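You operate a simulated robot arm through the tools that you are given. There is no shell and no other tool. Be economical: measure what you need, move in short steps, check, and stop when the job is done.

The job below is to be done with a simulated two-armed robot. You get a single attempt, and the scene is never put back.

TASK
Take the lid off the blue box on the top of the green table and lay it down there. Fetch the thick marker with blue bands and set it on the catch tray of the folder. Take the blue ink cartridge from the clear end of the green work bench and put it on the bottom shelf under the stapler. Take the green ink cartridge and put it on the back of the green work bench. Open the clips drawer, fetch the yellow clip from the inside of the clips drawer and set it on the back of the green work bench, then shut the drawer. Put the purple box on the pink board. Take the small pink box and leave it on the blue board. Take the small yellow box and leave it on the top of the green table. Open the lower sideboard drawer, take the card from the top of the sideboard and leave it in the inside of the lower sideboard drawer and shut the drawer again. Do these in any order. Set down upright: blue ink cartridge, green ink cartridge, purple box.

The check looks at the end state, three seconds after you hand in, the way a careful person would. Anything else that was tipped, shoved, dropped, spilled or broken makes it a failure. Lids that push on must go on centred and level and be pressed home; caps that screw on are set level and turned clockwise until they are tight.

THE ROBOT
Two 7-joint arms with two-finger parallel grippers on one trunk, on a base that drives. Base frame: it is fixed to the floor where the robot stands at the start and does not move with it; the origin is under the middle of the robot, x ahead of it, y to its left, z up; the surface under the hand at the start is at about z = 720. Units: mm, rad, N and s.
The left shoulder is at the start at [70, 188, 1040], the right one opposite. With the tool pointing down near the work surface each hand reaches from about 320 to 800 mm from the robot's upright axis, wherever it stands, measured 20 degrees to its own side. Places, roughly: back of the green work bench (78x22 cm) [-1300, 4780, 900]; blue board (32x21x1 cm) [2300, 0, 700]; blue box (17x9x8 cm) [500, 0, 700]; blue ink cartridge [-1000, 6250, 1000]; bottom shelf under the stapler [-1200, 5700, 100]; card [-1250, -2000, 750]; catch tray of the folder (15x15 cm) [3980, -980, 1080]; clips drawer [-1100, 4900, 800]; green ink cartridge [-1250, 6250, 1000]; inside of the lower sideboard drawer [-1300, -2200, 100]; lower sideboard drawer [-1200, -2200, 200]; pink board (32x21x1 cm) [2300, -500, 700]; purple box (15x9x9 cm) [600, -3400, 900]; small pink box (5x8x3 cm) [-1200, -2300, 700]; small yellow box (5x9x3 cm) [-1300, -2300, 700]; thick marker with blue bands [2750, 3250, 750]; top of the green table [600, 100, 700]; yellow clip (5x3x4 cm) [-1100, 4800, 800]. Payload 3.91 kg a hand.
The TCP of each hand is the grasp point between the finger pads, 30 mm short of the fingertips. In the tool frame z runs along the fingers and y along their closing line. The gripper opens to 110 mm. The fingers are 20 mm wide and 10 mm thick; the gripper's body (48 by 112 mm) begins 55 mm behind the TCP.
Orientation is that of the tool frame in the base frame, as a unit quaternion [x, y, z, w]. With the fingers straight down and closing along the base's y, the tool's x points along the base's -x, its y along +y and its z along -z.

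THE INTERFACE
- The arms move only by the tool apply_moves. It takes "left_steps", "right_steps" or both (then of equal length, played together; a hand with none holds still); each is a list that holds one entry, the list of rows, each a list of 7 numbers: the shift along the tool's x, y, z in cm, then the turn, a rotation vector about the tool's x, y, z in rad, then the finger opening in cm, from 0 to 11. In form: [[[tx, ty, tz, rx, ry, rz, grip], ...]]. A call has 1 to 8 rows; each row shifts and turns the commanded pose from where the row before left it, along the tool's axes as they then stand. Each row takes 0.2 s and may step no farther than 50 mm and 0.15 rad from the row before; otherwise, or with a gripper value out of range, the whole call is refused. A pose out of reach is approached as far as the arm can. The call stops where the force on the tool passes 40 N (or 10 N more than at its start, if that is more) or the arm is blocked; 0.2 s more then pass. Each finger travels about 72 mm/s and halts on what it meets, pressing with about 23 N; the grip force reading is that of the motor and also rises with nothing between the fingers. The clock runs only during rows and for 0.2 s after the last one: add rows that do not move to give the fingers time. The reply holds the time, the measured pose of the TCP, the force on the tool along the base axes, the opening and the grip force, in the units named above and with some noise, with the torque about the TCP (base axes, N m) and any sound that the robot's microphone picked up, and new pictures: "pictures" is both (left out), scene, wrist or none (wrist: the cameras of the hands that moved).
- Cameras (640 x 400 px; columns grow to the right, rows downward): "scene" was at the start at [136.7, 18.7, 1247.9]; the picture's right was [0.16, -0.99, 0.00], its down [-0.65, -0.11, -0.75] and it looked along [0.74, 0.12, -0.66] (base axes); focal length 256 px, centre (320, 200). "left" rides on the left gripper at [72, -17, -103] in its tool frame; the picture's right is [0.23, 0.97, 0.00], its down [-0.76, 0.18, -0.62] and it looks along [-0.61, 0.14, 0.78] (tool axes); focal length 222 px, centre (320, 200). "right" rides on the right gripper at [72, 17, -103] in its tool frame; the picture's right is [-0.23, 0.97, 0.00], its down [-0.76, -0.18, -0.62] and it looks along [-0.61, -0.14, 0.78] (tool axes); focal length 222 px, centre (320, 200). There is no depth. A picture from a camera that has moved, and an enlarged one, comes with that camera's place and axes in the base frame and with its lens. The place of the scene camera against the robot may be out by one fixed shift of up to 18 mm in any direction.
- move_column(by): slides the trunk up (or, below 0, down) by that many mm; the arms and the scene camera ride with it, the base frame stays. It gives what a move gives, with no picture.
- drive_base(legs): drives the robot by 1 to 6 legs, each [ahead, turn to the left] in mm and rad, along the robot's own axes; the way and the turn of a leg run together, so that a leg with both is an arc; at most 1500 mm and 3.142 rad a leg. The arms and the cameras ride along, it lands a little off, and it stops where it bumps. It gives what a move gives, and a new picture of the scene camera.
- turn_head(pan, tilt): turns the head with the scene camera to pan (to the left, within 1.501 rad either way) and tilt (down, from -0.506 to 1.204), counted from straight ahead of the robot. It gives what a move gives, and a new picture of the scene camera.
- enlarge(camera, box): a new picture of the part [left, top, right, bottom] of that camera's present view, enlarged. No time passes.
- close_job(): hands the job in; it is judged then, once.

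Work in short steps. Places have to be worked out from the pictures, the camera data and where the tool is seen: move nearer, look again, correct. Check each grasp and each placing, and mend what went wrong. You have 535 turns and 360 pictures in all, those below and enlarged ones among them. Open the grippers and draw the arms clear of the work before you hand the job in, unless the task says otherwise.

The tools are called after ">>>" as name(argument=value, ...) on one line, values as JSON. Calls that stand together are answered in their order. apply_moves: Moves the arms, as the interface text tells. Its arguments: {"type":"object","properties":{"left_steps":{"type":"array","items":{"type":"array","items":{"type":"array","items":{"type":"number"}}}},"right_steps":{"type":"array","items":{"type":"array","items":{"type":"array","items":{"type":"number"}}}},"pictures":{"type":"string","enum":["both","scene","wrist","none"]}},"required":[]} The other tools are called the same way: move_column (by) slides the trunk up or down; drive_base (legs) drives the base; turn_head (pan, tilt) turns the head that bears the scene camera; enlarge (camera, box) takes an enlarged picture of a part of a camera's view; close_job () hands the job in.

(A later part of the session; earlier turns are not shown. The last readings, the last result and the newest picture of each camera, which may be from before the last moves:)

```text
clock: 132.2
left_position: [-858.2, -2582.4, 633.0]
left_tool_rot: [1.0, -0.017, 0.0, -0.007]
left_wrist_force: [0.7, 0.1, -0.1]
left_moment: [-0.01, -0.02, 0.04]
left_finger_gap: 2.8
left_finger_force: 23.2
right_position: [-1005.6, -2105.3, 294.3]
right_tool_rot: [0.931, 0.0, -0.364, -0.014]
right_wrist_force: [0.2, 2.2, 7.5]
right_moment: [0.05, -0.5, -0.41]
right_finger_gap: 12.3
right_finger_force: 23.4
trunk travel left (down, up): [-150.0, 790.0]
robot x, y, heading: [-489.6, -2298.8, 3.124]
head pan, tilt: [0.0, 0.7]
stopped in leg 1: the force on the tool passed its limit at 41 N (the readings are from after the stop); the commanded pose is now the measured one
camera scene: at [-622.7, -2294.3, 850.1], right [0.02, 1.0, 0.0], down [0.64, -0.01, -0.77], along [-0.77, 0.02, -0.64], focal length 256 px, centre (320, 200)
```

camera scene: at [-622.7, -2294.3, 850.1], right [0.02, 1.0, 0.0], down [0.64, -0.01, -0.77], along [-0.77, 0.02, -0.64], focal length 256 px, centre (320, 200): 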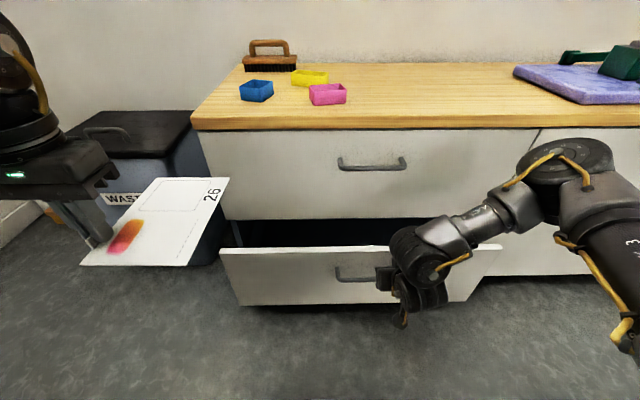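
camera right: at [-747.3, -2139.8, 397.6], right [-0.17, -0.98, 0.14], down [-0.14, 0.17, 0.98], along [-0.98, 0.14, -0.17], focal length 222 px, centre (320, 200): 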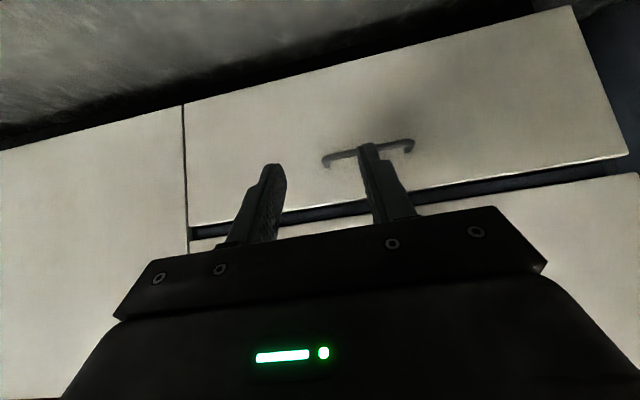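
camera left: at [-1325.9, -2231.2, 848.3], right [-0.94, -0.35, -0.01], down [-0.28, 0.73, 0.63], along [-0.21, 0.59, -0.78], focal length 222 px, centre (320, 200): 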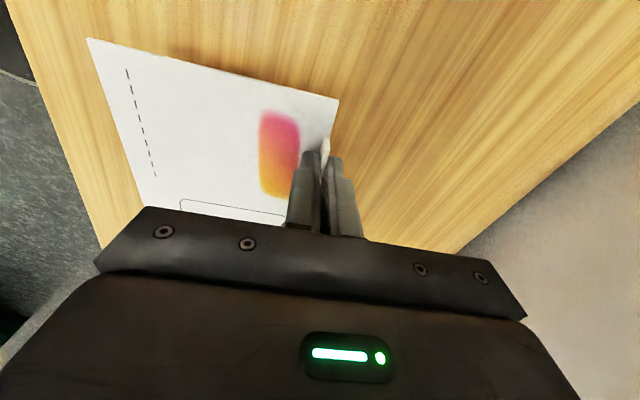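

The drawer opens. I continue backing in shorter legs.

>>> drive_base(legs=[[-60, 0], [-60, 0], [-60, 0]])

```text
clock: 134.0
left_position: [-735.3, -2585.2, 633.7]
left_tool_rot: [1.0, -0.017, 0.001, -0.005]
left_wrist_force: [1.2, -0.4, -1.1]
left_moment: [-0.01, -0.02, 0.03]
left_finger_gap: 3.0
left_finger_force: 22.9
right_position: [-882.8, -2105.0, 293.5]
right_tool_rot: [0.931, -0.001, -0.365, -0.017]
right_wrist_force: [-0.1, -1.4, -1.0]
right_moment: [0.02, 0.22, -0.71]
right_finger_gap: 11.7
right_finger_force: 44.8
trunk travel left (down, up): [-150.0, 790.0]
robot x, y, heading: [-366.5, -2304.3, 3.125]
head pan, tilt: [0.0, 0.7]
stopped in leg 3: the force on the tool passed its limit at 44 N (the readings are from after the stop); the commanded pose is now the measured one
camera scene: at [-499.4, -2296.1, 849.9], right [0.02, 1.0, 0.0], down [0.64, -0.01, -0.76], along [-0.76, 0.02, -0.64], focal length 256 px, centre (320, 200)
```

scene: 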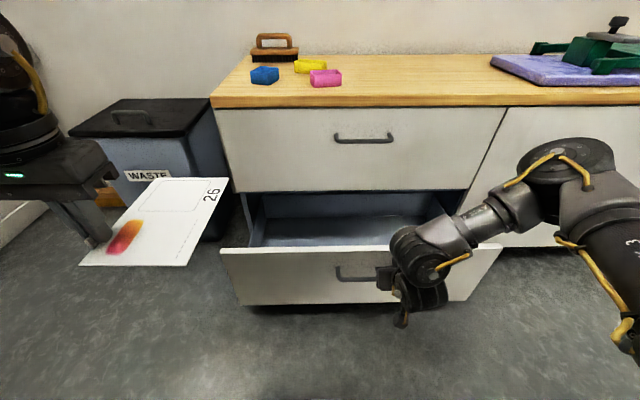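

Open about 200 mm. I pull another 100 mm for room.

>>> drive_base(legs=[[-50, 0], [-50, 0]])

```text
clock: 135.5
left_position: [-645.4, -2585.4, 633.9]
left_tool_rot: [1.0, -0.019, -0.001, -0.007]
left_wrist_force: [-0.9, -0.7, 0.6]
left_moment: [-0.02, -0.03, -0.03]
left_finger_gap: 2.9
left_finger_force: 23.2
right_position: [-797.1, -2106.3, 293.9]
right_tool_rot: [0.93, -0.004, -0.368, -0.018]
right_wrist_force: [1.1, -0.4, 1.9]
right_moment: [0.05, -0.23, -0.52]
right_finger_gap: 11.8
right_finger_force: 44.8
trunk travel left (down, up): [-150.0, 790.0]
robot x, y, heading: [-274.4, -2302.4, 3.12]
head pan, tilt: [0.0, 0.7]
stopped in leg 2: the force on the tool passed its limit at 136 N (the readings are from after the stop); the commanded pose is now the measured one
camera scene: at [-409.8, -2298.0, 850.2], right [0.02, 1.0, 0.0], down [0.64, -0.01, -0.76], along [-0.76, 0.02, -0.64], focal length 256 px, centre (320, 200)
```

scene: 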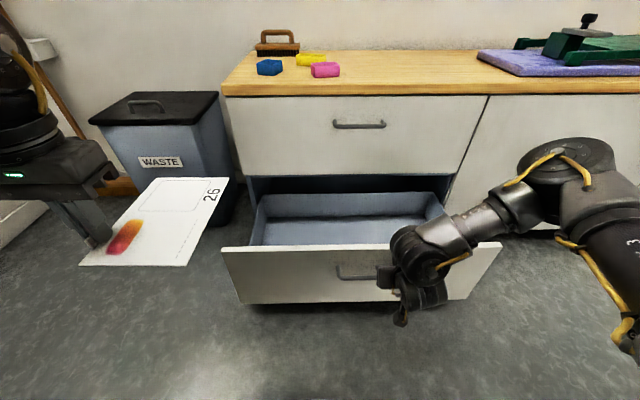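

The drawer is fully open (end stop). I release the handle and lift the right hand away.

>>> apply_moves(right_steps=[[[0, 0, 0, 0, 0, 0, 5], [0, 0, 0, 0, 0, 0, 5], [-0.7, 0, -0.75, 0, 0, 0, 5], [-2.6, 0, -3, 0, 0, 0, 5], [-2.6, 0, -3, 0, 0, 0, 5], [0, -4, -2, 0, 0, 0, 5], [0, -4, 0, 0, 0, 0, 5]]], pictures="scene")

```text
clock: 137.1
left_position: [-645.7, -2586.4, 634.2]
left_tool_rot: [1.0, -0.018, 0.0, -0.005]
left_wrist_force: [-0.5, 0.2, -1.2]
left_moment: [-0.02, 0.01, 0.05]
left_finger_gap: 3.0
left_finger_force: 22.5
right_position: [-778.6, -2027.5, 401.0]
right_tool_rot: [0.929, -0.003, -0.368, -0.019]
right_wrist_force: [0.0, -0.3, 0.5]
right_moment: [0.01, -0.02, -0.04]
right_finger_gap: 50.0
right_finger_force: 0.1
trunk travel left (down, up): [-150.0, 790.0]
robot x, y, heading: [-278.3, -2305.9, 3.116]
head pan, tilt: [0.0, 0.7]
camera scene: at [-409.9, -2297.6, 850.1], right [0.02, 1.0, 0.0], down [0.64, -0.01, -0.76], along [-0.76, 0.02, -0.64], focal length 256 px, centre (320, 200)
```

scene: 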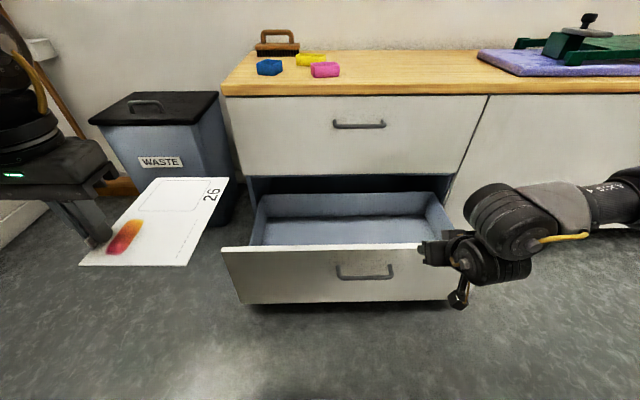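

The drawer interior is clear. I raise the right hand out of the way, then drive 90 mm closer to place the card.

>>> apply_moves(right_steps=[[[-3.2, 0, -3.5, 0, 0, 0, 8], [-3.2, 0, -3.5, 0, 0, 0, 8], [-3.2, 0, -3.5, 0, 0, 0, 8], [-3.2, 0, -3.5, 0, 0, 0, 8], [-3.2, 0, -3.5, 0, 0, 0, 8], [0, 0, 0, 0, 0, 0, 8]]], left_steps=[[[0, 0, 0, 0, 0, 0, 0], [0, -4, 0, 0, 0, 0, 0], [0, -4, 0, 0, 0, 0, 0], [0, -4, 0, 0, 0, 0, 0], [-4, 0, 0, 0, 0, 0, 0], [-4, 0, 0, 0, 0, 0, 0]]], pictures="none")

>>> drive_base(legs=[[90, 0.03]])

```text
clock: 138.5
left_position: [-730.9, -2556.0, 661.3]
left_tool_rot: [1.0, -0.018, -0.001, -0.008]
left_wrist_force: [0.6, -0.1, 0.0]
left_moment: [0.02, 0.05, 0.0]
left_finger_gap: 2.7
left_finger_force: 22.9
left hand out of reach, approached as far as the arm can: row 2, 3, 4, 6
right_position: [-773.7, -2035.2, 579.6]
right_tool_rot: [0.929, -0.004, -0.369, -0.018]
right_wrist_force: [0.2, -0.8, -0.1]
right_moment: [-0.03, 0.02, 0.03]
right_finger_gap: 80.3
right_finger_force: 0.1
right hand out of reach, approached as far as the arm can: row 4, 5
trunk travel left (down, up): [-150.0, 790.0]
robot x, y, heading: [-281.5, -2306.1, 3.118]
head pan, tilt: [0.0, 0.7]
```

```text
clock: 139.6
left_position: [-814.7, -2569.6, 660.4]
left_tool_rot: [1.0, -0.003, 0.0, -0.008]
left_wrist_force: [0.0, 0.7, -0.5]
left_moment: [-0.02, -0.03, -0.01]
left_finger_gap: 2.9
left_finger_force: 23.0
right_position: [-873.7, -2048.5, 579.4]
right_tool_rot: [0.929, 0.009, -0.368, -0.013]
right_wrist_force: [0.6, -0.6, -0.1]
right_moment: [0.0, 0.03, -0.01]
right_finger_gap: 80.1
right_finger_force: 0.1
trunk travel left (down, up): [-150.0, 790.0]
robot x, y, heading: [-366.3, -2304.0, -3.135]
head pan, tilt: [0.0, 0.7]
camera scene: at [-501.1, -2301.3, 849.9], right [-0.01, 1.0, 0.0], down [0.64, 0.01, -0.76], along [-0.76, -0.01, -0.64], focal length 256 px, centre (320, 200)
```

scene: 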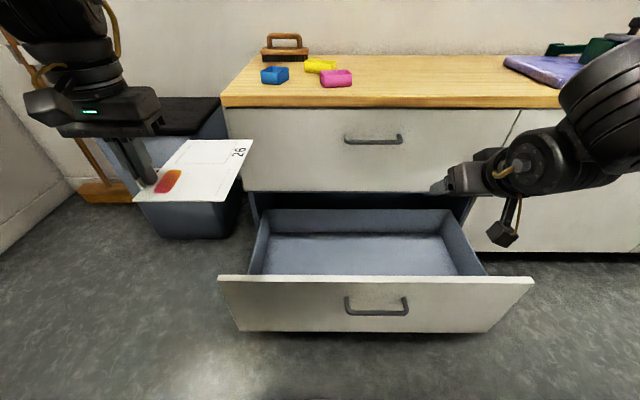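

I move the left hand over the open drawer and down to z≈440.

>>> apply_moves(left_steps=[[[0, -2.2, 4.2, 0, 0, 0, 0], [0, -2.2, 4.2, 0, 0, 0, 0], [-2.2, -2.2, 3.7, 0, 0, 0, 0], [-2.2, -2.2, 3.7, 0, 0, 0, 0], [-2.5, -2.2, 3, 0, 0, 0, 0], [-2.5, -2.2, 3, 0, 0, 0, 0], [-2.5, 0, 0, 0, 0, 0, 0]]], pictures="scene")

```text
clock: 141.2
left_position: [-877.3, -2550.3, 456.9]
left_tool_rot: [1.0, -0.003, -0.002, -0.009]
left_wrist_force: [-0.3, -1.0, -0.7]
left_moment: [0.0, -0.02, 0.0]
left_finger_gap: 2.9
left_finger_force: 23.3
left hand out of reach, approached as far as the arm can: row 2, 3, 4, 5, 6, 7
right_position: [-872.6, -2047.9, 579.4]
right_tool_rot: [0.93, 0.01, -0.368, -0.012]
right_wrist_force: [-0.7, -0.8, 0.1]
right_moment: [0.01, 0.0, 0.06]
right_finger_gap: 80.0
right_finger_force: 0.0
trunk travel left (down, up): [-150.0, 790.0]
robot x, y, heading: [-368.5, -2301.3, -3.132]
head pan, tilt: [0.0, 0.7]
camera scene: at [-500.9, -2301.3, 850.0], right [-0.01, 1.0, 0.0], down [0.64, 0.01, -0.76], along [-0.76, -0.01, -0.64], focal length 256 px, centre (320, 200)
```

scene: 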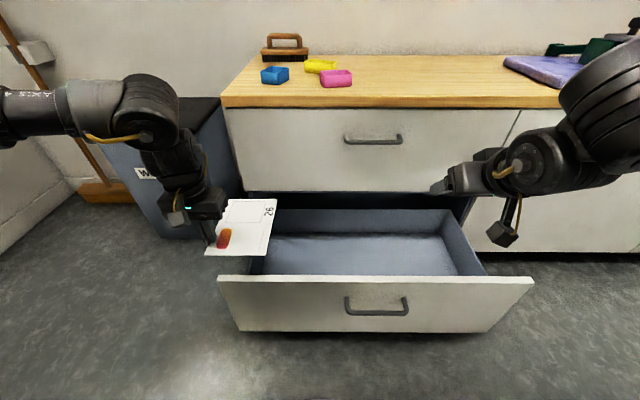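

The left arm won't come inward in this posture, so I rotate the base right by 0.25, which swings the card over the drawer.

>>> drive_base(legs=[[0, -0.25]])

```text
clock: 142.5
left_position: [-922.7, -2416.2, 458.4]
left_tool_rot: [0.992, -0.129, -0.001, -0.008]
left_wrist_force: [-0.1, 0.4, -0.1]
left_moment: [-0.04, 0.03, -0.02]
left_finger_gap: 2.9
left_finger_force: 23.1
right_position: [-793.4, -1930.7, 580.4]
right_tool_rot: [0.923, -0.106, -0.364, -0.058]
right_wrist_force: [-0.2, 0.6, 1.4]
right_moment: [0.0, -0.04, 0.01]
right_finger_gap: 80.0
right_finger_force: 0.0
trunk travel left (down, up): [-150.0, 790.0]
robot x, y, heading: [-367.4, -2308.3, 2.897]
head pan, tilt: [0.0, 0.7]
camera scene: at [-496.8, -2267.5, 850.0], right [0.24, 0.97, 0.0], down [0.63, -0.16, -0.76], along [-0.74, 0.18, -0.64], focal length 256 px, centre (320, 200)
```

scene: 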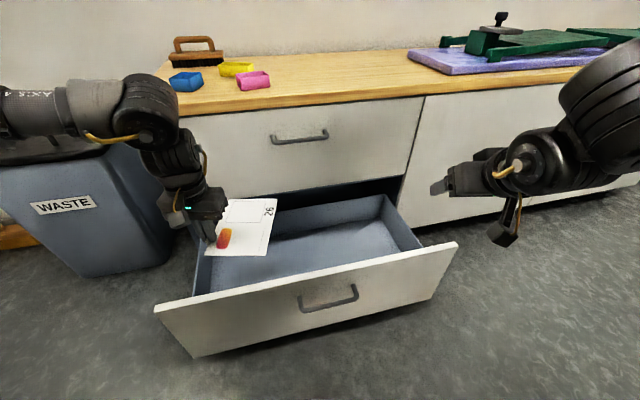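

The card is over the drawer. I lower the left hand into it stepwise.

>>> apply_moves(left_steps=[[[0, 0, 4, 0, 0, 0, 0], [0, 0, 4, 0, 0, 0, 0], [0, 0, 4, 0, 0, 0, 0], [0, 0, 3, 0, 0, 0, 0], [0, 0, 3, 0, 0, 0, 0], [0, 0, 0, 0, 0, 0, 0]]], pictures="both")

```text
clock: 143.9
left_position: [-903.3, -2481.1, 324.3]
left_tool_rot: [0.992, -0.128, -0.001, -0.011]
left_wrist_force: [-3.7, 0.3, -0.4]
left_moment: [-0.04, 0.12, 0.48]
left_finger_gap: 5.2
left_finger_force: 22.8
left hand out of reach, approached as far as the arm can: row 1, 2, 3, 4, 5
right_position: [-794.3, -1931.3, 579.6]
right_tool_rot: [0.924, -0.107, -0.364, -0.059]
right_wrist_force: [-0.4, 0.7, 0.9]
right_moment: [0.01, 0.01, 0.03]
right_finger_gap: 80.1
right_finger_force: 0.0
trunk travel left (down, up): [-150.0, 790.0]
robot x, y, heading: [-371.1, -2306.0, 2.904]
head pan, tilt: [0.0, 0.7]
camera scene: at [-497.0, -2267.8, 849.9], right [0.24, 0.97, 0.0], down [0.63, -0.15, -0.76], along [-0.74, 0.18, -0.64], focal length 256 px, centre (320, 200)
camera left: at [-829.6, -2483.4, 428.0], right [-0.03, -1.0, -0.02], down [-0.78, 0.01, 0.62], along [-0.62, 0.03, -0.78], focal length 222 px, centre (320, 200)
```

scene: 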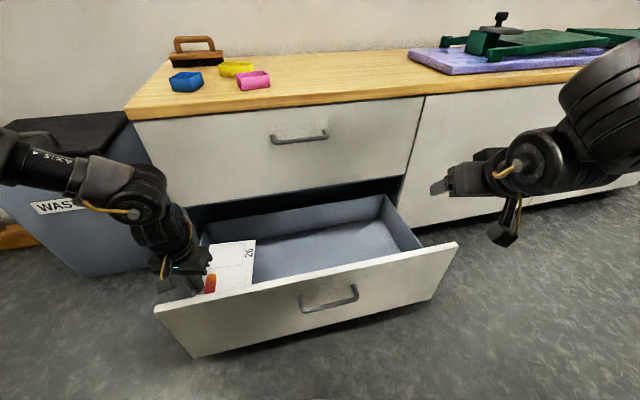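
left: 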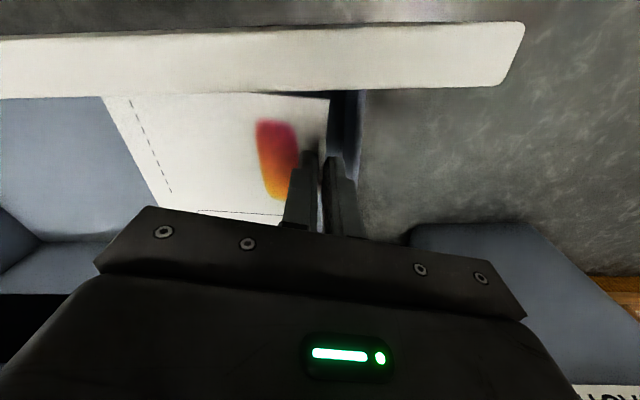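

The hand drifted to the drawer's side wall. I lift back out before anything moves and reset the arm posture.

>>> apply_moves(left_steps=[[[0, -0.5, -1, 0, 0, 0, 0], [0, -1, -3, 0, 0, 0, 0], [0, -1, -4, 0, 0, 0, 0], [0, -1, -4, 0, 0, 0, 0], [0, 0, -4, 0, 0, 0, 0], [0, 0, -4, 0, 0, 0, 0], [0, 0, -4, 0, 0, 0, 0], [0, 0, -4, 0, 0, 0, 0]]], pictures="none")

```text
clock: 145.7
left_position: [-894.1, -2451.7, 604.9]
left_tool_rot: [0.992, -0.128, -0.001, -0.009]
left_wrist_force: [-0.4, -0.2, -0.3]
left_moment: [-0.02, -0.03, 0.0]
left_finger_gap: 3.0
left_finger_force: 23.3
right_position: [-793.3, -1931.5, 579.7]
right_tool_rot: [0.923, -0.106, -0.364, -0.058]
right_wrist_force: [0.5, 0.5, -0.1]
right_moment: [0.02, 0.02, 0.02]
right_finger_gap: 80.1
right_finger_force: 0.1
trunk travel left (down, up): [-150.0, 790.0]
robot x, y, heading: [-368.7, -2306.7, 2.896]
head pan, tilt: [0.0, 0.7]
```

Card still held. At this height I try to bring the hand inward before descending.

>>> apply_moves(left_steps=[[[0, -4, 0, 0, 0, 0, 0], [0, -4, 0, 0, 0, 0, 0], [0, -4, 0, 0, 0, 0, 0], [0, 0, 0, 0, 0, 0, 0]]], pictures="scene")

```text
clock: 146.7
left_position: [-869.5, -2416.1, 596.8]
left_tool_rot: [0.992, -0.128, -0.001, -0.011]
left_wrist_force: [0.3, -0.2, -0.3]
left_moment: [-0.02, 0.01, -0.03]
left_finger_gap: 2.8
left_finger_force: 22.4
left hand out of reach, approached as far as the arm can: row 1, 2, 3
right_position: [-794.2, -1930.9, 579.8]
right_tool_rot: [0.923, -0.106, -0.364, -0.058]
right_wrist_force: [0.1, -0.7, -0.1]
right_moment: [0.03, 0.02, -0.01]
right_finger_gap: 79.9
right_finger_force: 0.1
trunk travel left (down, up): [-150.0, 790.0]
robot x, y, heading: [-372.4, -2304.7, 2.903]
head pan, tilt: [0.0, 0.7]
camera scene: at [-496.9, -2267.7, 850.0], right [0.24, 0.97, 0.0], down [0.63, -0.15, -0.76], along [-0.74, 0.18, -0.64], focal length 256 px, centre (320, 200)
```

scene: 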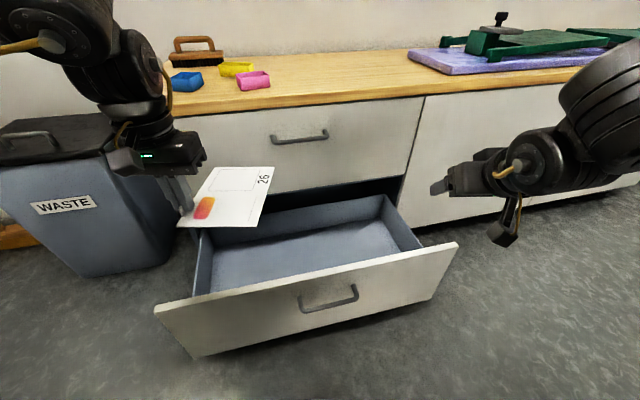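

Inward travel is limited by the wrist yaw. I rotate the hand +0.6 about its axis, which frees inward motion, then try again.

>>> apply_moves(left_steps=[[[0, 0, 0, 0, 0, 0.15, 0], [0, 0, 0, 0, 0, 0.15, 0], [0, 0, 0, 0, 0, 0.15, 0], [0, 0, 0, 0, 0, 0.15, 0], [-2.5, -2.5, 0, 0, 0, 0, 0], [-2.5, -2.5, 0, 0, 0, 0, 0], [0, 0, 0, 0, 0, 0, 0]]], pictures="none")

>>> apply_moves(left_steps=[[[0, 0, 4, 0, 0, 0, 0], [0, 0, 4, 0, 0, 0, 0], [0, 0, 4, 0, 0, 0, 0], [0, 0, 4, 0, 0, 0, 0], [0, 0, 0, 0, 0, 0, 0]]], pictures="scene")

```text
clock: 148.3
left_position: [-869.8, -2417.7, 597.8]
left_tool_rot: [0.909, -0.416, -0.005, -0.009]
left_wrist_force: [0.1, 0.1, -0.3]
left_moment: [-0.03, -0.01, 0.01]
left_finger_gap: 2.9
left_finger_force: 22.6
left hand out of reach, approached as far as the arm can: row 5, 6
right_position: [-793.9, -1931.2, 581.7]
right_tool_rot: [0.923, -0.107, -0.364, -0.059]
right_wrist_force: [-0.2, 0.4, -0.1]
right_moment: [0.0, 0.04, -0.01]
right_finger_gap: 80.0
right_finger_force: 0.0
trunk travel left (down, up): [-150.0, 790.0]
robot x, y, heading: [-369.8, -2303.3, 2.896]
head pan, tilt: [0.0, 0.7]
```

```text
clock: 149.5
left_position: [-869.2, -2416.2, 437.8]
left_tool_rot: [0.909, -0.416, -0.004, -0.008]
left_wrist_force: [0.2, 0.7, -0.2]
left_moment: [0.01, 0.0, -0.02]
left_finger_gap: 2.7
left_finger_force: 23.3
right_position: [-793.5, -1931.7, 580.0]
right_tool_rot: [0.924, -0.106, -0.364, -0.058]
right_wrist_force: [-0.4, -0.3, 0.3]
right_moment: [0.0, -0.01, -0.02]
right_finger_gap: 79.9
right_finger_force: 0.1
trunk travel left (down, up): [-150.0, 790.0]
robot x, y, heading: [-368.8, -2305.0, 2.898]
head pan, tilt: [0.0, 0.7]
camera scene: at [-497.0, -2267.7, 850.0], right [0.24, 0.97, 0.0], down [0.63, -0.15, -0.76], along [-0.74, 0.18, -0.64], focal length 256 px, centre (320, 200)
```

scene: 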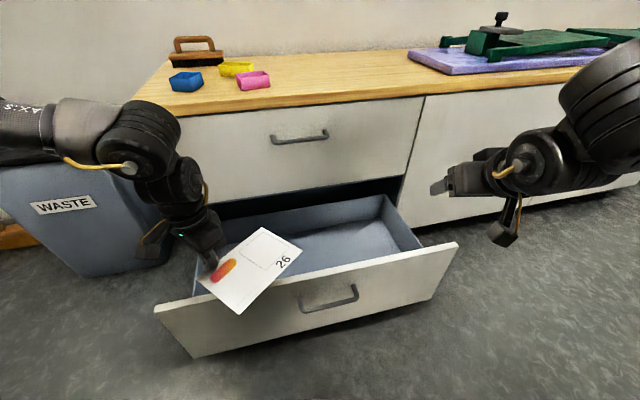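

Going down works now. I try to move forward so the card's near corner clears the drawer front.

>>> apply_moves(left_steps=[[[-4, 2.4, 0, 0, 0, 0, 0], [-4, 2.4, 0, 0, 0, 0, 0], [0, 0, 0, 0, 0, 0, 0]]], pictures="scene")

```text
clock: 150.3
left_position: [-941.9, -2426.3, 448.9]
left_tool_rot: [0.909, -0.416, -0.004, -0.009]
left_wrist_force: [-0.1, -0.9, 0.0]
left_moment: [-0.01, 0.0, 0.0]
left_finger_gap: 2.7
left_finger_force: 22.3
left hand out of reach, approached as far as the arm can: row 1, 2
right_position: [-793.1, -1931.2, 578.8]
right_tool_rot: [0.924, -0.106, -0.364, -0.059]
right_wrist_force: [-0.1, 0.6, 0.8]
right_moment: [-0.01, 0.02, -0.01]
right_finger_gap: 80.1
right_finger_force: 0.1
trunk travel left (down, up): [-150.0, 790.0]
robot x, y, heading: [-369.8, -2300.8, 2.901]
head pan, tilt: [0.0, 0.7]
camera scene: at [-496.9, -2267.7, 850.0], right [0.24, 0.97, 0.0], down [0.63, -0.15, -0.76], along [-0.74, 0.18, -0.64], focal length 256 px, centre (320, 200)
```

scene: 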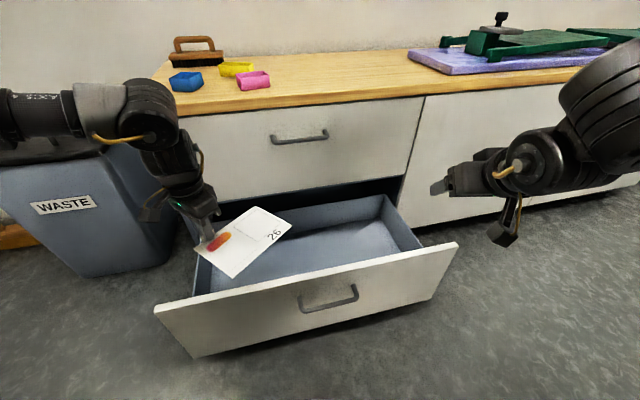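

The card now lies over the interior. I turn the base right 0.12 for side margin, then lower the trunk 150 mm.

>>> drive_base(legs=[[0, -0.12]])

>>> move_column(by=-120)

>>> apply_moves(left_steps=[[[0, 0, 3, 0, 0, 0, 0], [0, 0, 3, 0, 0, 0, 0], [0, 0, 0, 0, 0, 0, 0]]], pictures="both")

```text
clock: 151.2
left_position: [-954.0, -2355.6, 448.3]
left_tool_rot: [0.883, -0.469, -0.004, -0.01]
left_wrist_force: [-0.3, 0.5, -0.2]
left_moment: [-0.03, 0.0, 0.03]
left_finger_gap: 2.8
left_finger_force: 23.3
right_position: [-746.3, -1882.9, 580.0]
right_tool_rot: [0.916, -0.162, -0.359, -0.08]
right_wrist_force: [0.1, 0.7, 0.0]
right_moment: [0.02, -0.03, -0.01]
right_finger_gap: 79.9
right_finger_force: 0.0
trunk travel left (down, up): [-150.0, 790.0]
robot x, y, heading: [-372.0, -2306.5, 2.777]
head pan, tilt: [0.0, 0.7]
camera scene: at [-491.8, -2251.7, 850.0], right [0.36, 0.93, 0.0], down [0.6, -0.23, -0.76], along [-0.71, 0.27, -0.64], focal length 256 px, centre (320, 200)
```

scene: 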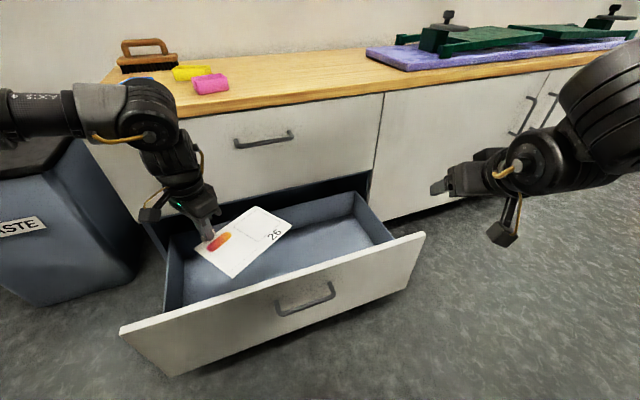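

```text
clock: 152.7
left_position: [-954.8, -2355.4, 328.7]
left_tool_rot: [0.883, -0.469, -0.005, -0.011]
left_wrist_force: [-3.7, 0.0, 3.7]
left_moment: [0.03, -0.4, 0.02]
left_finger_gap: 8.0
left_finger_force: 23.0
right_position: [-745.7, -1882.6, 460.2]
right_tool_rot: [0.915, -0.163, -0.36, -0.081]
right_wrist_force: [0.2, -0.5, 0.0]
right_moment: [-0.01, -0.01, 0.02]
right_finger_gap: 80.0
right_finger_force: 0.0
trunk travel left (down, up): [-30.0, 910.0]
robot x, y, heading: [-369.0, -2307.1, 2.773]
head pan, tilt: [0.0, 0.7]
```

```text
clock: 153.5
left_position: [-948.4, -2371.1, 274.2]
left_tool_rot: [0.883, -0.47, -0.005, -0.011]
left_wrist_force: [-2.3, -1.2, -0.4]
left_moment: [0.05, -0.13, 0.01]
left_finger_gap: 8.3
left_finger_force: 22.8
left hand out of reach, approached as far as the arm can: row 1, 2
right_position: [-746.2, -1883.1, 458.6]
right_tool_rot: [0.915, -0.162, -0.36, -0.08]
right_wrist_force: [0.2, 0.3, -1.5]
right_moment: [-0.02, 0.05, -0.02]
right_finger_gap: 80.0
right_finger_force: 0.1
trunk travel left (down, up): [-30.0, 910.0]
robot x, y, heading: [-371.2, -2303.4, 2.773]
head pan, tilt: [0.0, 0.7]
camera scene: at [-492.1, -2252.1, 730.0], right [0.36, 0.93, 0.0], down [0.6, -0.23, -0.76], along [-0.71, 0.27, -0.64], focal length 256 px, centre (320, 200)
camera left: at [-895.1, -2423.5, 376.8], right [-0.68, -0.73, -0.02], down [-0.57, 0.52, 0.64], along [-0.46, 0.44, -0.77], focal length 222 px, centre (320, 200)
```

scene: 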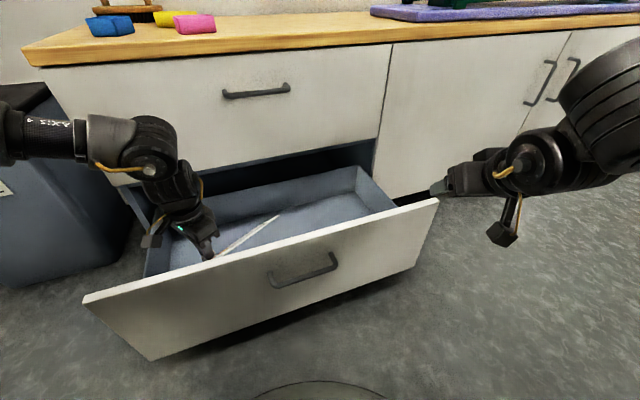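
left: 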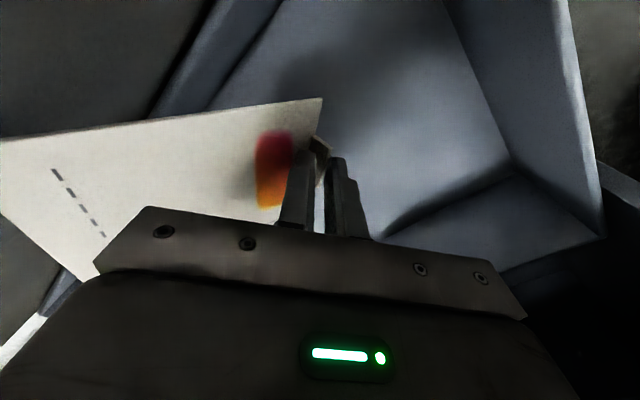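

The card's rear corner caught on the drawer front and it tilted. I lift, turn the hand back by 0.5 so the card points into the drawer, and look.

>>> apply_moves(left_steps=[[[0, 0, -3, 0, 0, 0, 0], [0, 0, -4, 0, 0, 0, 0], [0, 0, -4, 0, 0, 0, 0], [0, 0, 0, 0, 0, -0.13, 0], [0, 0, 0, 0, 0, -0.13, 0], [0, 0, 0, 0, 0, -0.13, 0], [0, 0, 0, 0, 0, -0.13, 0], [0, 0, 0, 0, 0, 0, 0]]], pictures="both")

```text
clock: 155.3
left_position: [-949.2, -2373.1, 385.8]
left_tool_rot: [0.974, -0.226, -0.001, -0.011]
left_wrist_force: [-0.2, 0.3, -0.3]
left_moment: [-0.02, 0.04, 0.01]
left_finger_gap: 2.7
left_finger_force: 23.4
right_position: [-745.3, -1882.8, 459.4]
right_tool_rot: [0.915, -0.162, -0.36, -0.08]
right_wrist_force: [-0.6, -0.4, 0.2]
right_moment: [0.02, 0.01, 0.0]
right_finger_gap: 80.1
right_finger_force: 0.0
trunk travel left (down, up): [-30.0, 910.0]
robot x, y, heading: [-371.1, -2307.5, 2.778]
head pan, tilt: [0.0, 0.7]
camera scene: at [-491.9, -2252.0, 730.0], right [0.36, 0.93, 0.0], down [0.6, -0.23, -0.76], along [-0.71, 0.27, -0.64], focal length 256 px, centre (320, 200)
camera left: at [-877.7, -2391.3, 488.9], right [-0.23, -0.97, -0.02], down [-0.76, 0.16, 0.63], along [-0.61, 0.16, -0.78], focal length 222 px, centre (320, 200)
```

scene: 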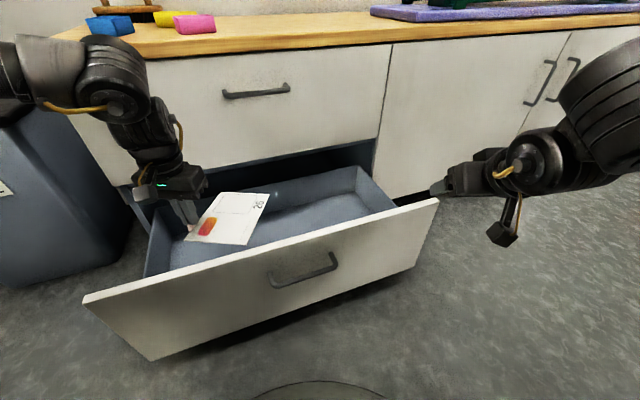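
left: 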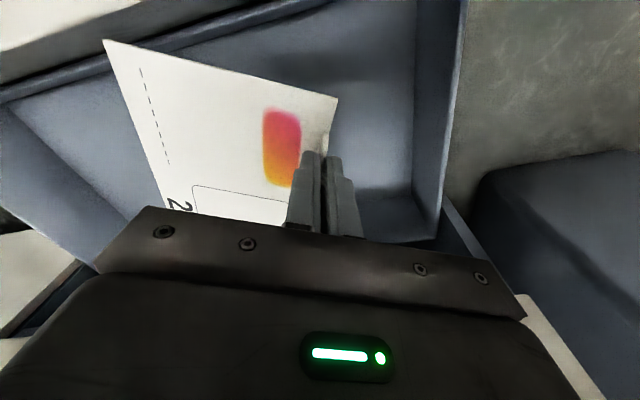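

The card is held flat again and lies within the drawer outline. I lower stepwise, watching for drift.

>>> apply_moves(left_steps=[[[-1.5, -1, 2.5, 0, 0, 0, 0], [0, -0.3, 3.5, 0, 0, 0, 0], [0, -0.3, 3.5, 0, 0, 0, 0], [0, 0, 0, 0, 0, 0, 0]]], pictures="both")

```text
clock: 156.3
left_position: [-951.5, -2362.2, 294.5]
left_tool_rot: [0.974, -0.226, -0.002, -0.013]
left_wrist_force: [0.2, -0.2, -1.5]
left_moment: [-0.01, 0.0, -0.05]
left_finger_gap: 2.8
left_finger_force: 22.7
left hand out of reach, approached as far as the arm can: row 3
right_position: [-745.0, -1882.4, 459.7]
right_tool_rot: [0.915, -0.162, -0.36, -0.08]
right_wrist_force: [-0.1, 0.6, -0.1]
right_moment: [0.0, -0.02, 0.02]
right_finger_gap: 79.7
right_finger_force: 0.1
trunk travel left (down, up): [-30.0, 910.0]
robot x, y, heading: [-369.5, -2301.3, 2.776]
head pan, tilt: [0.0, 0.7]
camera scene: at [-492.0, -2252.1, 730.0], right [0.36, 0.93, 0.0], down [0.6, -0.23, -0.76], along [-0.71, 0.27, -0.64], focal length 256 px, centre (320, 200)
camera left: at [-879.8, -2381.4, 398.7], right [-0.23, -0.97, -0.03], down [-0.76, 0.16, 0.63], along [-0.61, 0.16, -0.78], focal length 222 px, centre (320, 200)
```

scene: 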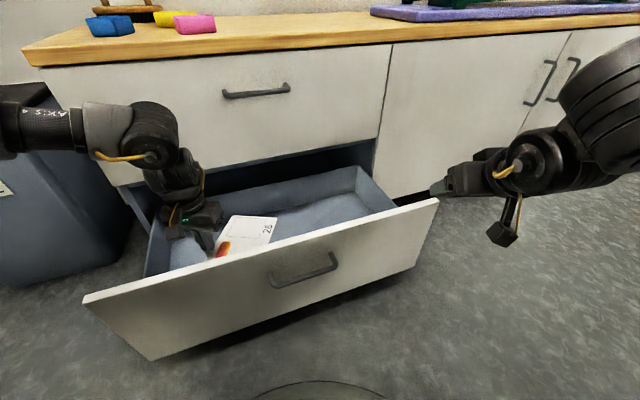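
left: 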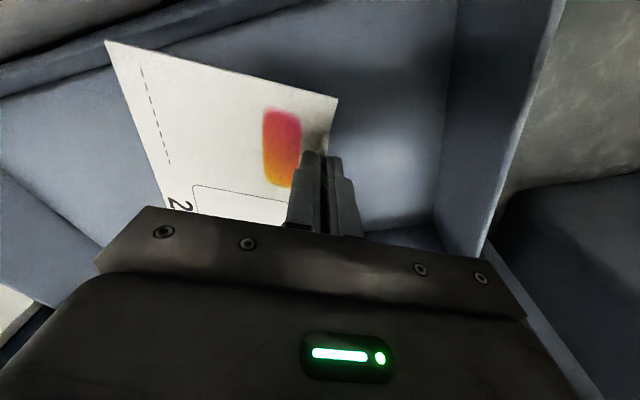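

Inside the drawer now. I use the last trunk travel and lower further until it touches.

>>> move_column(by=-30)

>>> apply_moves(left_steps=[[[0, -0.5, 2, 0, 0, 0, 0], [0, -0.5, 2, 0, 0, 0, 0], [0, 0, 0, 0, 0, 0, 0]]], pictures="both")

```text
clock: 157.1
left_position: [-951.1, -2362.9, 265.3]
left_tool_rot: [0.974, -0.227, -0.003, -0.013]
left_wrist_force: [-0.2, 0.3, -0.5]
left_moment: [0.01, 0.01, 0.0]
left_finger_gap: 3.0
left_finger_force: 23.3
right_position: [-745.3, -1883.5, 430.0]
right_tool_rot: [0.916, -0.162, -0.359, -0.08]
right_wrist_force: [0.8, 0.2, -0.1]
right_moment: [-0.01, 0.01, -0.02]
right_finger_gap: 79.9
right_finger_force: 0.1
trunk travel left (down, up): [0.0, 940.0]
robot x, y, heading: [-367.8, -2300.6, 2.779]
head pan, tilt: [0.0, 0.7]
```

```text
clock: 157.9
left_position: [-941.7, -2373.2, 235.5]
left_tool_rot: [0.974, -0.227, -0.003, -0.013]
left_wrist_force: [-4.4, 0.5, 0.2]
left_moment: [0.04, -0.01, 0.45]
left_finger_gap: 3.9
left_finger_force: 22.6
left hand out of reach, approached as far as the arm can: row 1, 2
right_position: [-745.4, -1882.7, 431.3]
right_tool_rot: [0.916, -0.162, -0.359, -0.081]
right_wrist_force: [-0.2, 0.4, 0.6]
right_moment: [-0.03, -0.02, 0.01]
right_finger_gap: 79.8
right_finger_force: 0.1
trunk travel left (down, up): [0.0, 940.0]
robot x, y, heading: [-370.0, -2303.9, 2.777]
head pan, tilt: [0.0, 0.7]
camera scene: at [-492.0, -2252.0, 700.0], right [0.36, 0.93, 0.0], down [0.6, -0.23, -0.76], along [-0.71, 0.27, -0.64], focal length 256 px, centre (320, 200)
camera left: at [-870.5, -2391.7, 338.7], right [-0.23, -0.97, -0.03], down [-0.76, 0.16, 0.63], along [-0.61, 0.16, -0.78], focal length 222 px, centre (320, 200)
```

scene: 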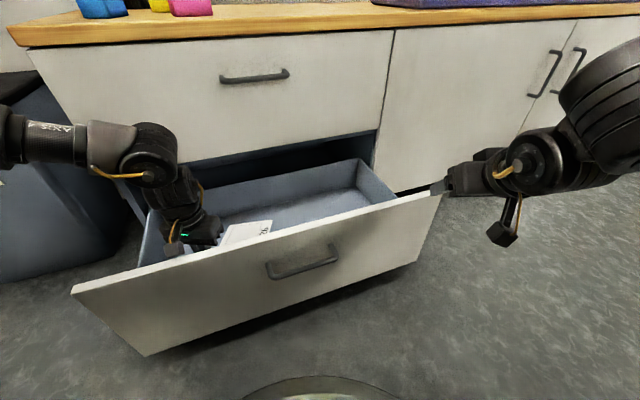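
left: 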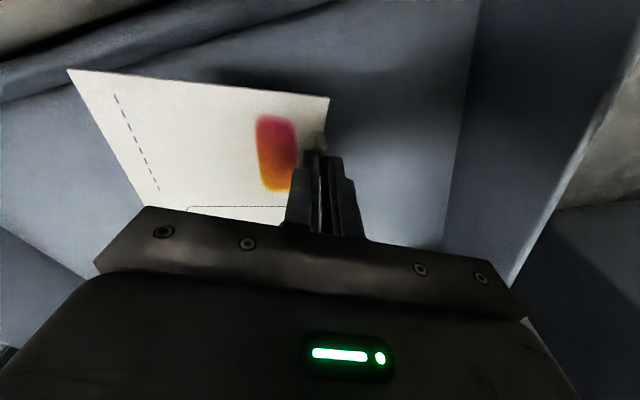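

The card is low in the drawer, its corner touching the inside of the front. I move it inward a bit and lower more.

>>> apply_moves(left_steps=[[[-1.5, 0, 0, 0, 0, -0.1, 0], [-1.5, 0, 0, 0, 0, 0, 0], [0, 0, 1.5, 0, 0, 0, 0], [0, 0, 1.5, 0, 0, 0, 0], [0, 0, 0, 0, 0, 0, 0]]], pictures="wrist")

```text
clock: 159.1
left_position: [-961.1, -2387.6, 220.7]
left_tool_rot: [0.984, -0.178, -0.002, -0.013]
left_wrist_force: [0.6, 0.1, -0.7]
left_moment: [-0.01, -0.03, 0.0]
left_finger_gap: 2.7
left_finger_force: 23.1
left hand out of reach, approached as far as the arm can: row 1, 2, 3, 4
right_position: [-745.6, -1881.2, 429.8]
right_tool_rot: [0.915, -0.163, -0.359, -0.081]
right_wrist_force: [-0.1, -0.3, -0.5]
right_moment: [0.02, 0.01, -0.02]
right_finger_gap: 80.0
right_finger_force: 0.0
trunk travel left (down, up): [0.0, 940.0]
robot x, y, heading: [-369.5, -2301.6, 2.778]
head pan, tilt: [0.0, 0.7]
camera left: at [-887.9, -2398.6, 324.0], right [-0.13, -0.99, -0.03], down [-0.78, 0.08, 0.62], along [-0.62, 0.1, -0.78], focal length 222 px, centre (320, 200)
```

left: 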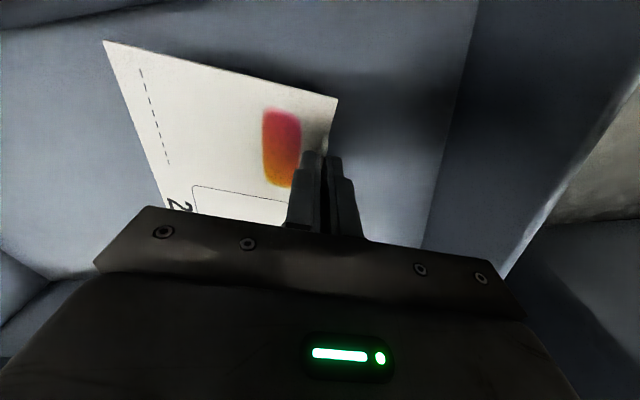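

Free of the wall now. I lower further.

>>> apply_moves(left_steps=[[[0, -0.3, 1.5, 0, 0, 0, 0], [0, -0.3, 1.5, 0, 0, 0, 0], [0, -0.3, 1.5, 0, 0, 0, 0], [0, -0.3, 1.5, 0, 0, 0, 0], [0, 0, 0, 0, 0, 0, 0]]], pictures="wrist")

```text
clock: 160.3
left_position: [-947.6, -2406.8, 187.7]
left_tool_rot: [0.984, -0.178, -0.004, -0.013]
left_wrist_force: [-19.1, 2.6, 10.0]
left_moment: [-0.59, -3.22, -0.22]
left_finger_gap: 2.7
left_finger_force: 22.8
left hand out of reach, approached as far as the arm can: row 1, 2, 3, 4
right_position: [-744.5, -1882.2, 430.1]
right_tool_rot: [0.915, -0.163, -0.359, -0.081]
right_wrist_force: [0.5, 0.2, -0.2]
right_moment: [0.02, 0.02, -0.01]
right_finger_gap: 80.1
right_finger_force: 0.1
trunk travel left (down, up): [0.0, 940.0]
robot x, y, heading: [-370.5, -2306.3, 2.775]
head pan, tilt: [0.0, 0.7]
camera left: at [-874.3, -2417.6, 291.2], right [-0.13, -0.99, -0.03], down [-0.77, 0.08, 0.63], along [-0.62, 0.1, -0.78], focal length 222 px, centre (320, 200)
```

left: 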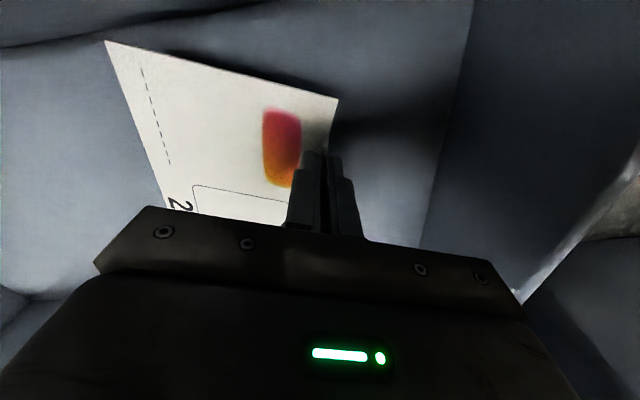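

The hand body touches the drawer front; the card is nearly at the floor. I release it here and withdraw upward.

>>> apply_moves(left_steps=[[[-0.5, 0, 0, 0, 0, 0, 3], [0, 0, 0, 0, 0, 0, 3], [0, 0, -2, 0, 0, 0, 3], [0, 0, -4, 0, 0, 0, 3], [0, 0, -4, 0, 0, 0, 3], [0, 0, -4, 0, 0, 0, 3], [0, 0, -4, 0, 0, 0, 3]]], pictures="both")

```text
clock: 161.9
left_position: [-950.5, -2411.7, 367.7]
left_tool_rot: [0.984, -0.178, -0.001, -0.012]
left_wrist_force: [-0.3, 0.5, -0.1]
left_moment: [0.01, -0.05, 0.04]
left_finger_gap: 30.1
left_finger_force: 0.1
right_position: [-744.9, -1881.4, 430.1]
right_tool_rot: [0.915, -0.161, -0.36, -0.08]
right_wrist_force: [-0.2, -0.1, -0.7]
right_moment: [-0.01, -0.01, -0.01]
right_finger_gap: 80.1
right_finger_force: 0.1
trunk travel left (down, up): [0.0, 940.0]
robot x, y, heading: [-367.5, -2304.7, 2.776]
head pan, tilt: [0.0, 0.7]
camera scene: at [-492.1, -2252.1, 699.9], right [0.36, 0.93, 0.0], down [0.6, -0.23, -0.76], along [-0.71, 0.27, -0.64], focal length 256 px, centre (320, 200)
camera left: at [-877.5, -2421.8, 470.5], right [-0.13, -0.99, -0.03], down [-0.78, 0.08, 0.62], along [-0.62, 0.1, -0.78], focal length 222 px, centre (320, 200)
```

scene: 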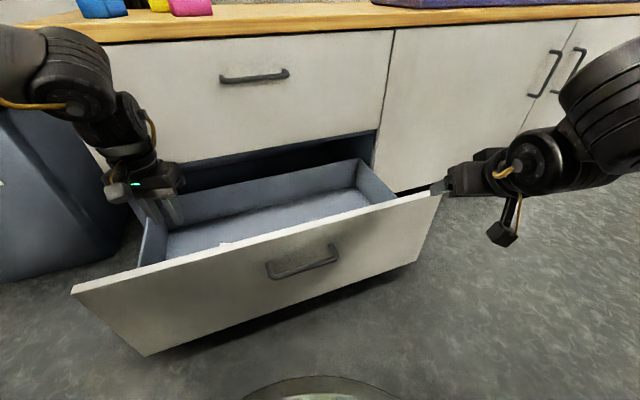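
left: 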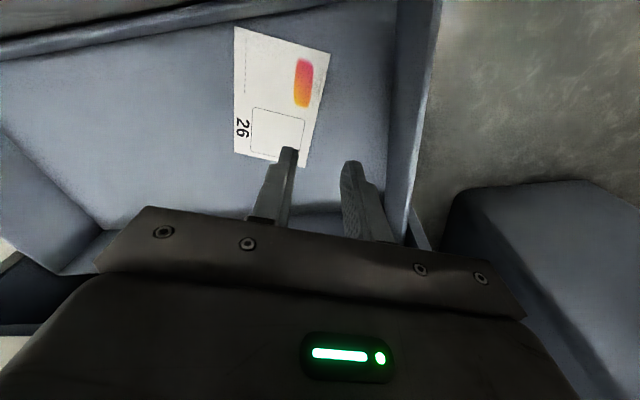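

The card lies flat inside. I lift both hands clear, face the sideboard squarely and back off to push the drawer shut.

>>> apply_moves(left_steps=[[[0, 0, -4.5, 0, 0, 0, 5], [0, 0, -4.5, 0, 0, 0, 5], [0, 0, -4.5, 0, 0, 0, 5], [0, 0, -4.5, 0, 0, 0, 5]]], right_steps=[[[-2, 0, -2.2, 0, 0, 0, 4], [-2, 0, -2.2, 0, 0, 0, 2], [0, 0, 0, 0, 0, 0, 0], [0, 0, 0, 0, 0, 0, 0]]], pictures="none")

>>> drive_base(legs=[[-250, 0], [0, 0.365]])

```text
clock: 162.9
left_position: [-934.3, -2432.0, 524.8]
left_tool_rot: [0.984, -0.178, -0.003, -0.016]
left_wrist_force: [0.1, 0.4, 0.0]
left_moment: [0.0, -0.02, 0.0]
left_finger_gap: 50.4
left_finger_force: 0.1
left hand out of reach, approached as far as the arm can: row 4
right_position: [-744.9, -1882.2, 430.1]
right_tool_rot: [0.915, -0.161, -0.36, -0.079]
right_wrist_force: [-0.7, 1.2, -0.9]
right_moment: [-0.03, -0.01, 0.02]
right_finger_gap: 0.0
right_finger_force: 22.4
right hand out of reach, approached as far as the arm can: row 1, 2
trunk travel left (down, up): [0.0, 940.0]
robot x, y, heading: [-369.3, -2301.7, 2.776]
head pan, tilt: [0.0, 0.7]
```

```text
clock: 165.8
left_position: [-622.1, -2713.4, 524.8]
left_tool_rot: [1.0, 0.003, -0.006, -0.014]
left_wrist_force: [0.6, 0.2, -0.3]
left_moment: [0.0, -0.01, 0.03]
left_finger_gap: 50.4
left_finger_force: 0.0
right_position: [-639.8, -2133.0, 430.7]
right_tool_rot: [0.929, 0.007, -0.369, -0.014]
right_wrist_force: [0.4, 0.4, 0.8]
right_moment: [0.0, -0.01, -0.01]
right_finger_gap: 0.1
right_finger_force: 23.2
trunk travel left (down, up): [0.0, 940.0]
robot x, y, heading: [-140.6, -2394.7, -3.14]
head pan, tilt: [0.0, 0.7]
camera scene: at [-270.3, -2388.2, 700.0], right [0.0, 1.0, 0.0], down [0.64, 0.0, -0.76], along [-0.76, 0.0, -0.64], focal length 256 px, centre (320, 200)
```

scene: 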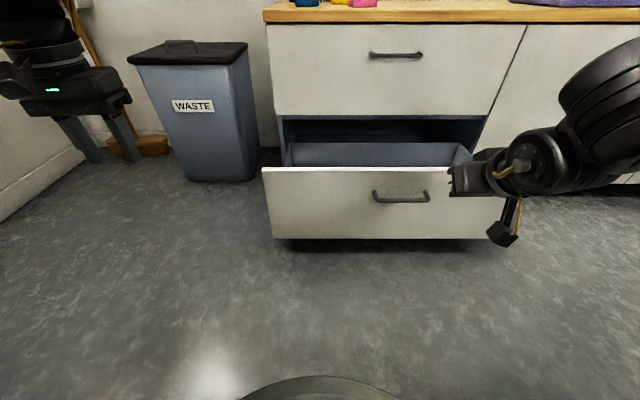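

I lower the closed right fist in front of the drawer face, right of the handle.

>>> apply_moves(right_steps=[[[0, -4.5, 0, 0, 0, 0, 0], [0, -4.5, 0, 0, 0, 0, 0], [3.1, 0, 3.4, 0, 0, 0, 0], [3.1, 0, 3.4, 0, 0, 0, 0], [3.1, 0, 3.4, 0, 0, 0, 0], [3.1, 0, 3.4, 0, 0, 0, 0]]], left_steps=[[[0, 0, -4, 0, 0, 0, 8], [0, 0, -4, 0, 0, 0, 11], [3, 0, 0, 0, 0, 0, 11], [3, 0, 0, 0, 0, 0, 11], [0, 0, 0, 0, 0, 0, 11], [0, 0, 0, 0, 0, 0, 11]]], pictures="both")

```text
clock: 167.2
left_position: [-527.9, -2727.1, 560.0]
left_tool_rot: [1.0, 0.004, -0.007, -0.013]
left_wrist_force: [-0.6, 0.2, -0.3]
left_moment: [0.01, -0.01, 0.02]
left_finger_gap: 110.3
left_finger_force: 0.1
left hand out of reach, approached as far as the arm can: row 1, 2
right_position: [-643.5, -2126.8, 245.1]
right_tool_rot: [0.929, 0.007, -0.369, -0.014]
right_wrist_force: [0.4, 0.1, 0.6]
right_moment: [0.01, -0.01, 0.0]
right_finger_gap: 0.0
right_finger_force: 23.2
right hand out of reach, approached as far as the arm can: row 1, 2
trunk travel left (down, up): [0.0, 940.0]
robot x, y, heading: [-139.5, -2393.5, -3.139]
head pan, tilt: [0.0, 0.7]
camera scene: at [-270.2, -2388.2, 700.1], right [0.0, 1.0, 0.0], down [0.64, 0.0, -0.77], along [-0.77, 0.0, -0.64], focal length 256 px, centre (320, 200)
camera right: at [-520.6, -2144.5, 269.8], right [-0.16, -0.98, 0.13], down [-0.13, 0.15, 0.98], along [-0.98, 0.14, -0.15], focal length 222 px, centre (320, 200)
camera left: at [-454.3, -2711.5, 663.8], right [0.23, -0.97, -0.03], down [-0.75, -0.2, 0.63], along [-0.62, -0.12, -0.78], focal length 222 px, centre (320, 200)
```

scene: 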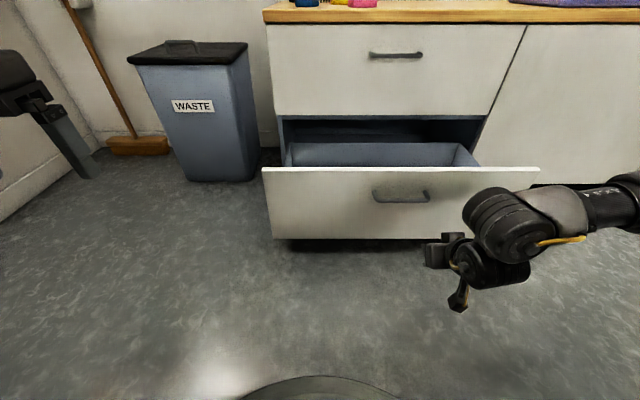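
right: 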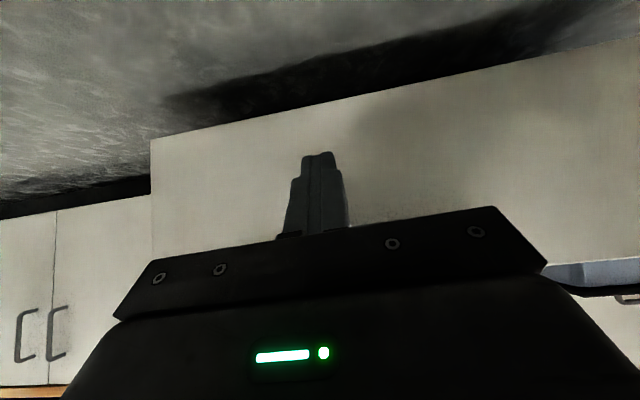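
left: 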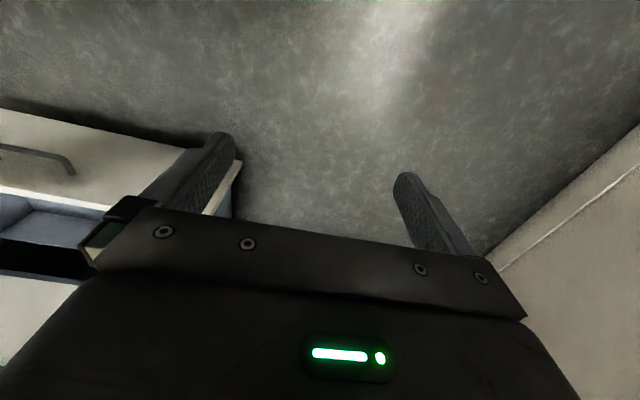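

The closed fingers are in front of the face, below the handle. I drive forward to push the drawer shut.

>>> drive_base(legs=[[150, 0], [100, 0], [80, 0], [60, 0]])

```text
clock: 170.6
left_position: [-916.7, -2726.5, 560.7]
left_tool_rot: [1.0, 0.004, -0.006, -0.014]
left_wrist_force: [-0.2, 0.9, 0.2]
left_moment: [0.0, -0.04, 0.01]
left_finger_gap: 109.9
left_finger_force: 0.0
right_position: [-1033.3, -2125.6, 245.8]
right_tool_rot: [0.93, 0.006, -0.368, -0.014]
right_wrist_force: [0.0, -1.1, 0.8]
right_moment: [0.03, 0.0, 0.01]
right_finger_gap: 0.0
right_finger_force: 23.1
trunk travel left (down, up): [0.0, 940.0]
robot x, y, heading: [-528.0, -2393.6, -3.142]
head pan, tilt: [0.0, 0.7]
camera scene: at [-659.7, -2388.2, 700.0], right [0.0, 1.0, 0.0], down [0.64, 0.0, -0.76], along [-0.76, 0.0, -0.64], focal length 256 px, centre (320, 200)
```

scene: 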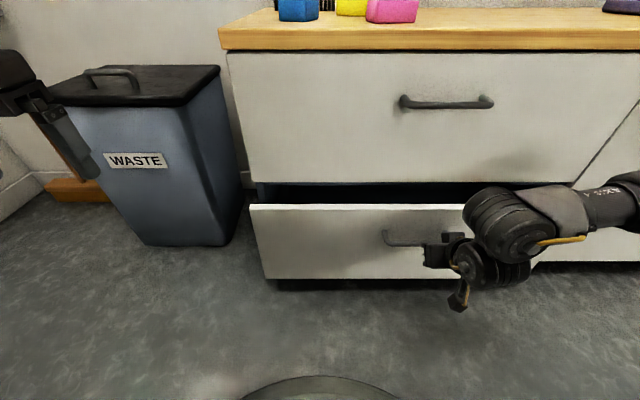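

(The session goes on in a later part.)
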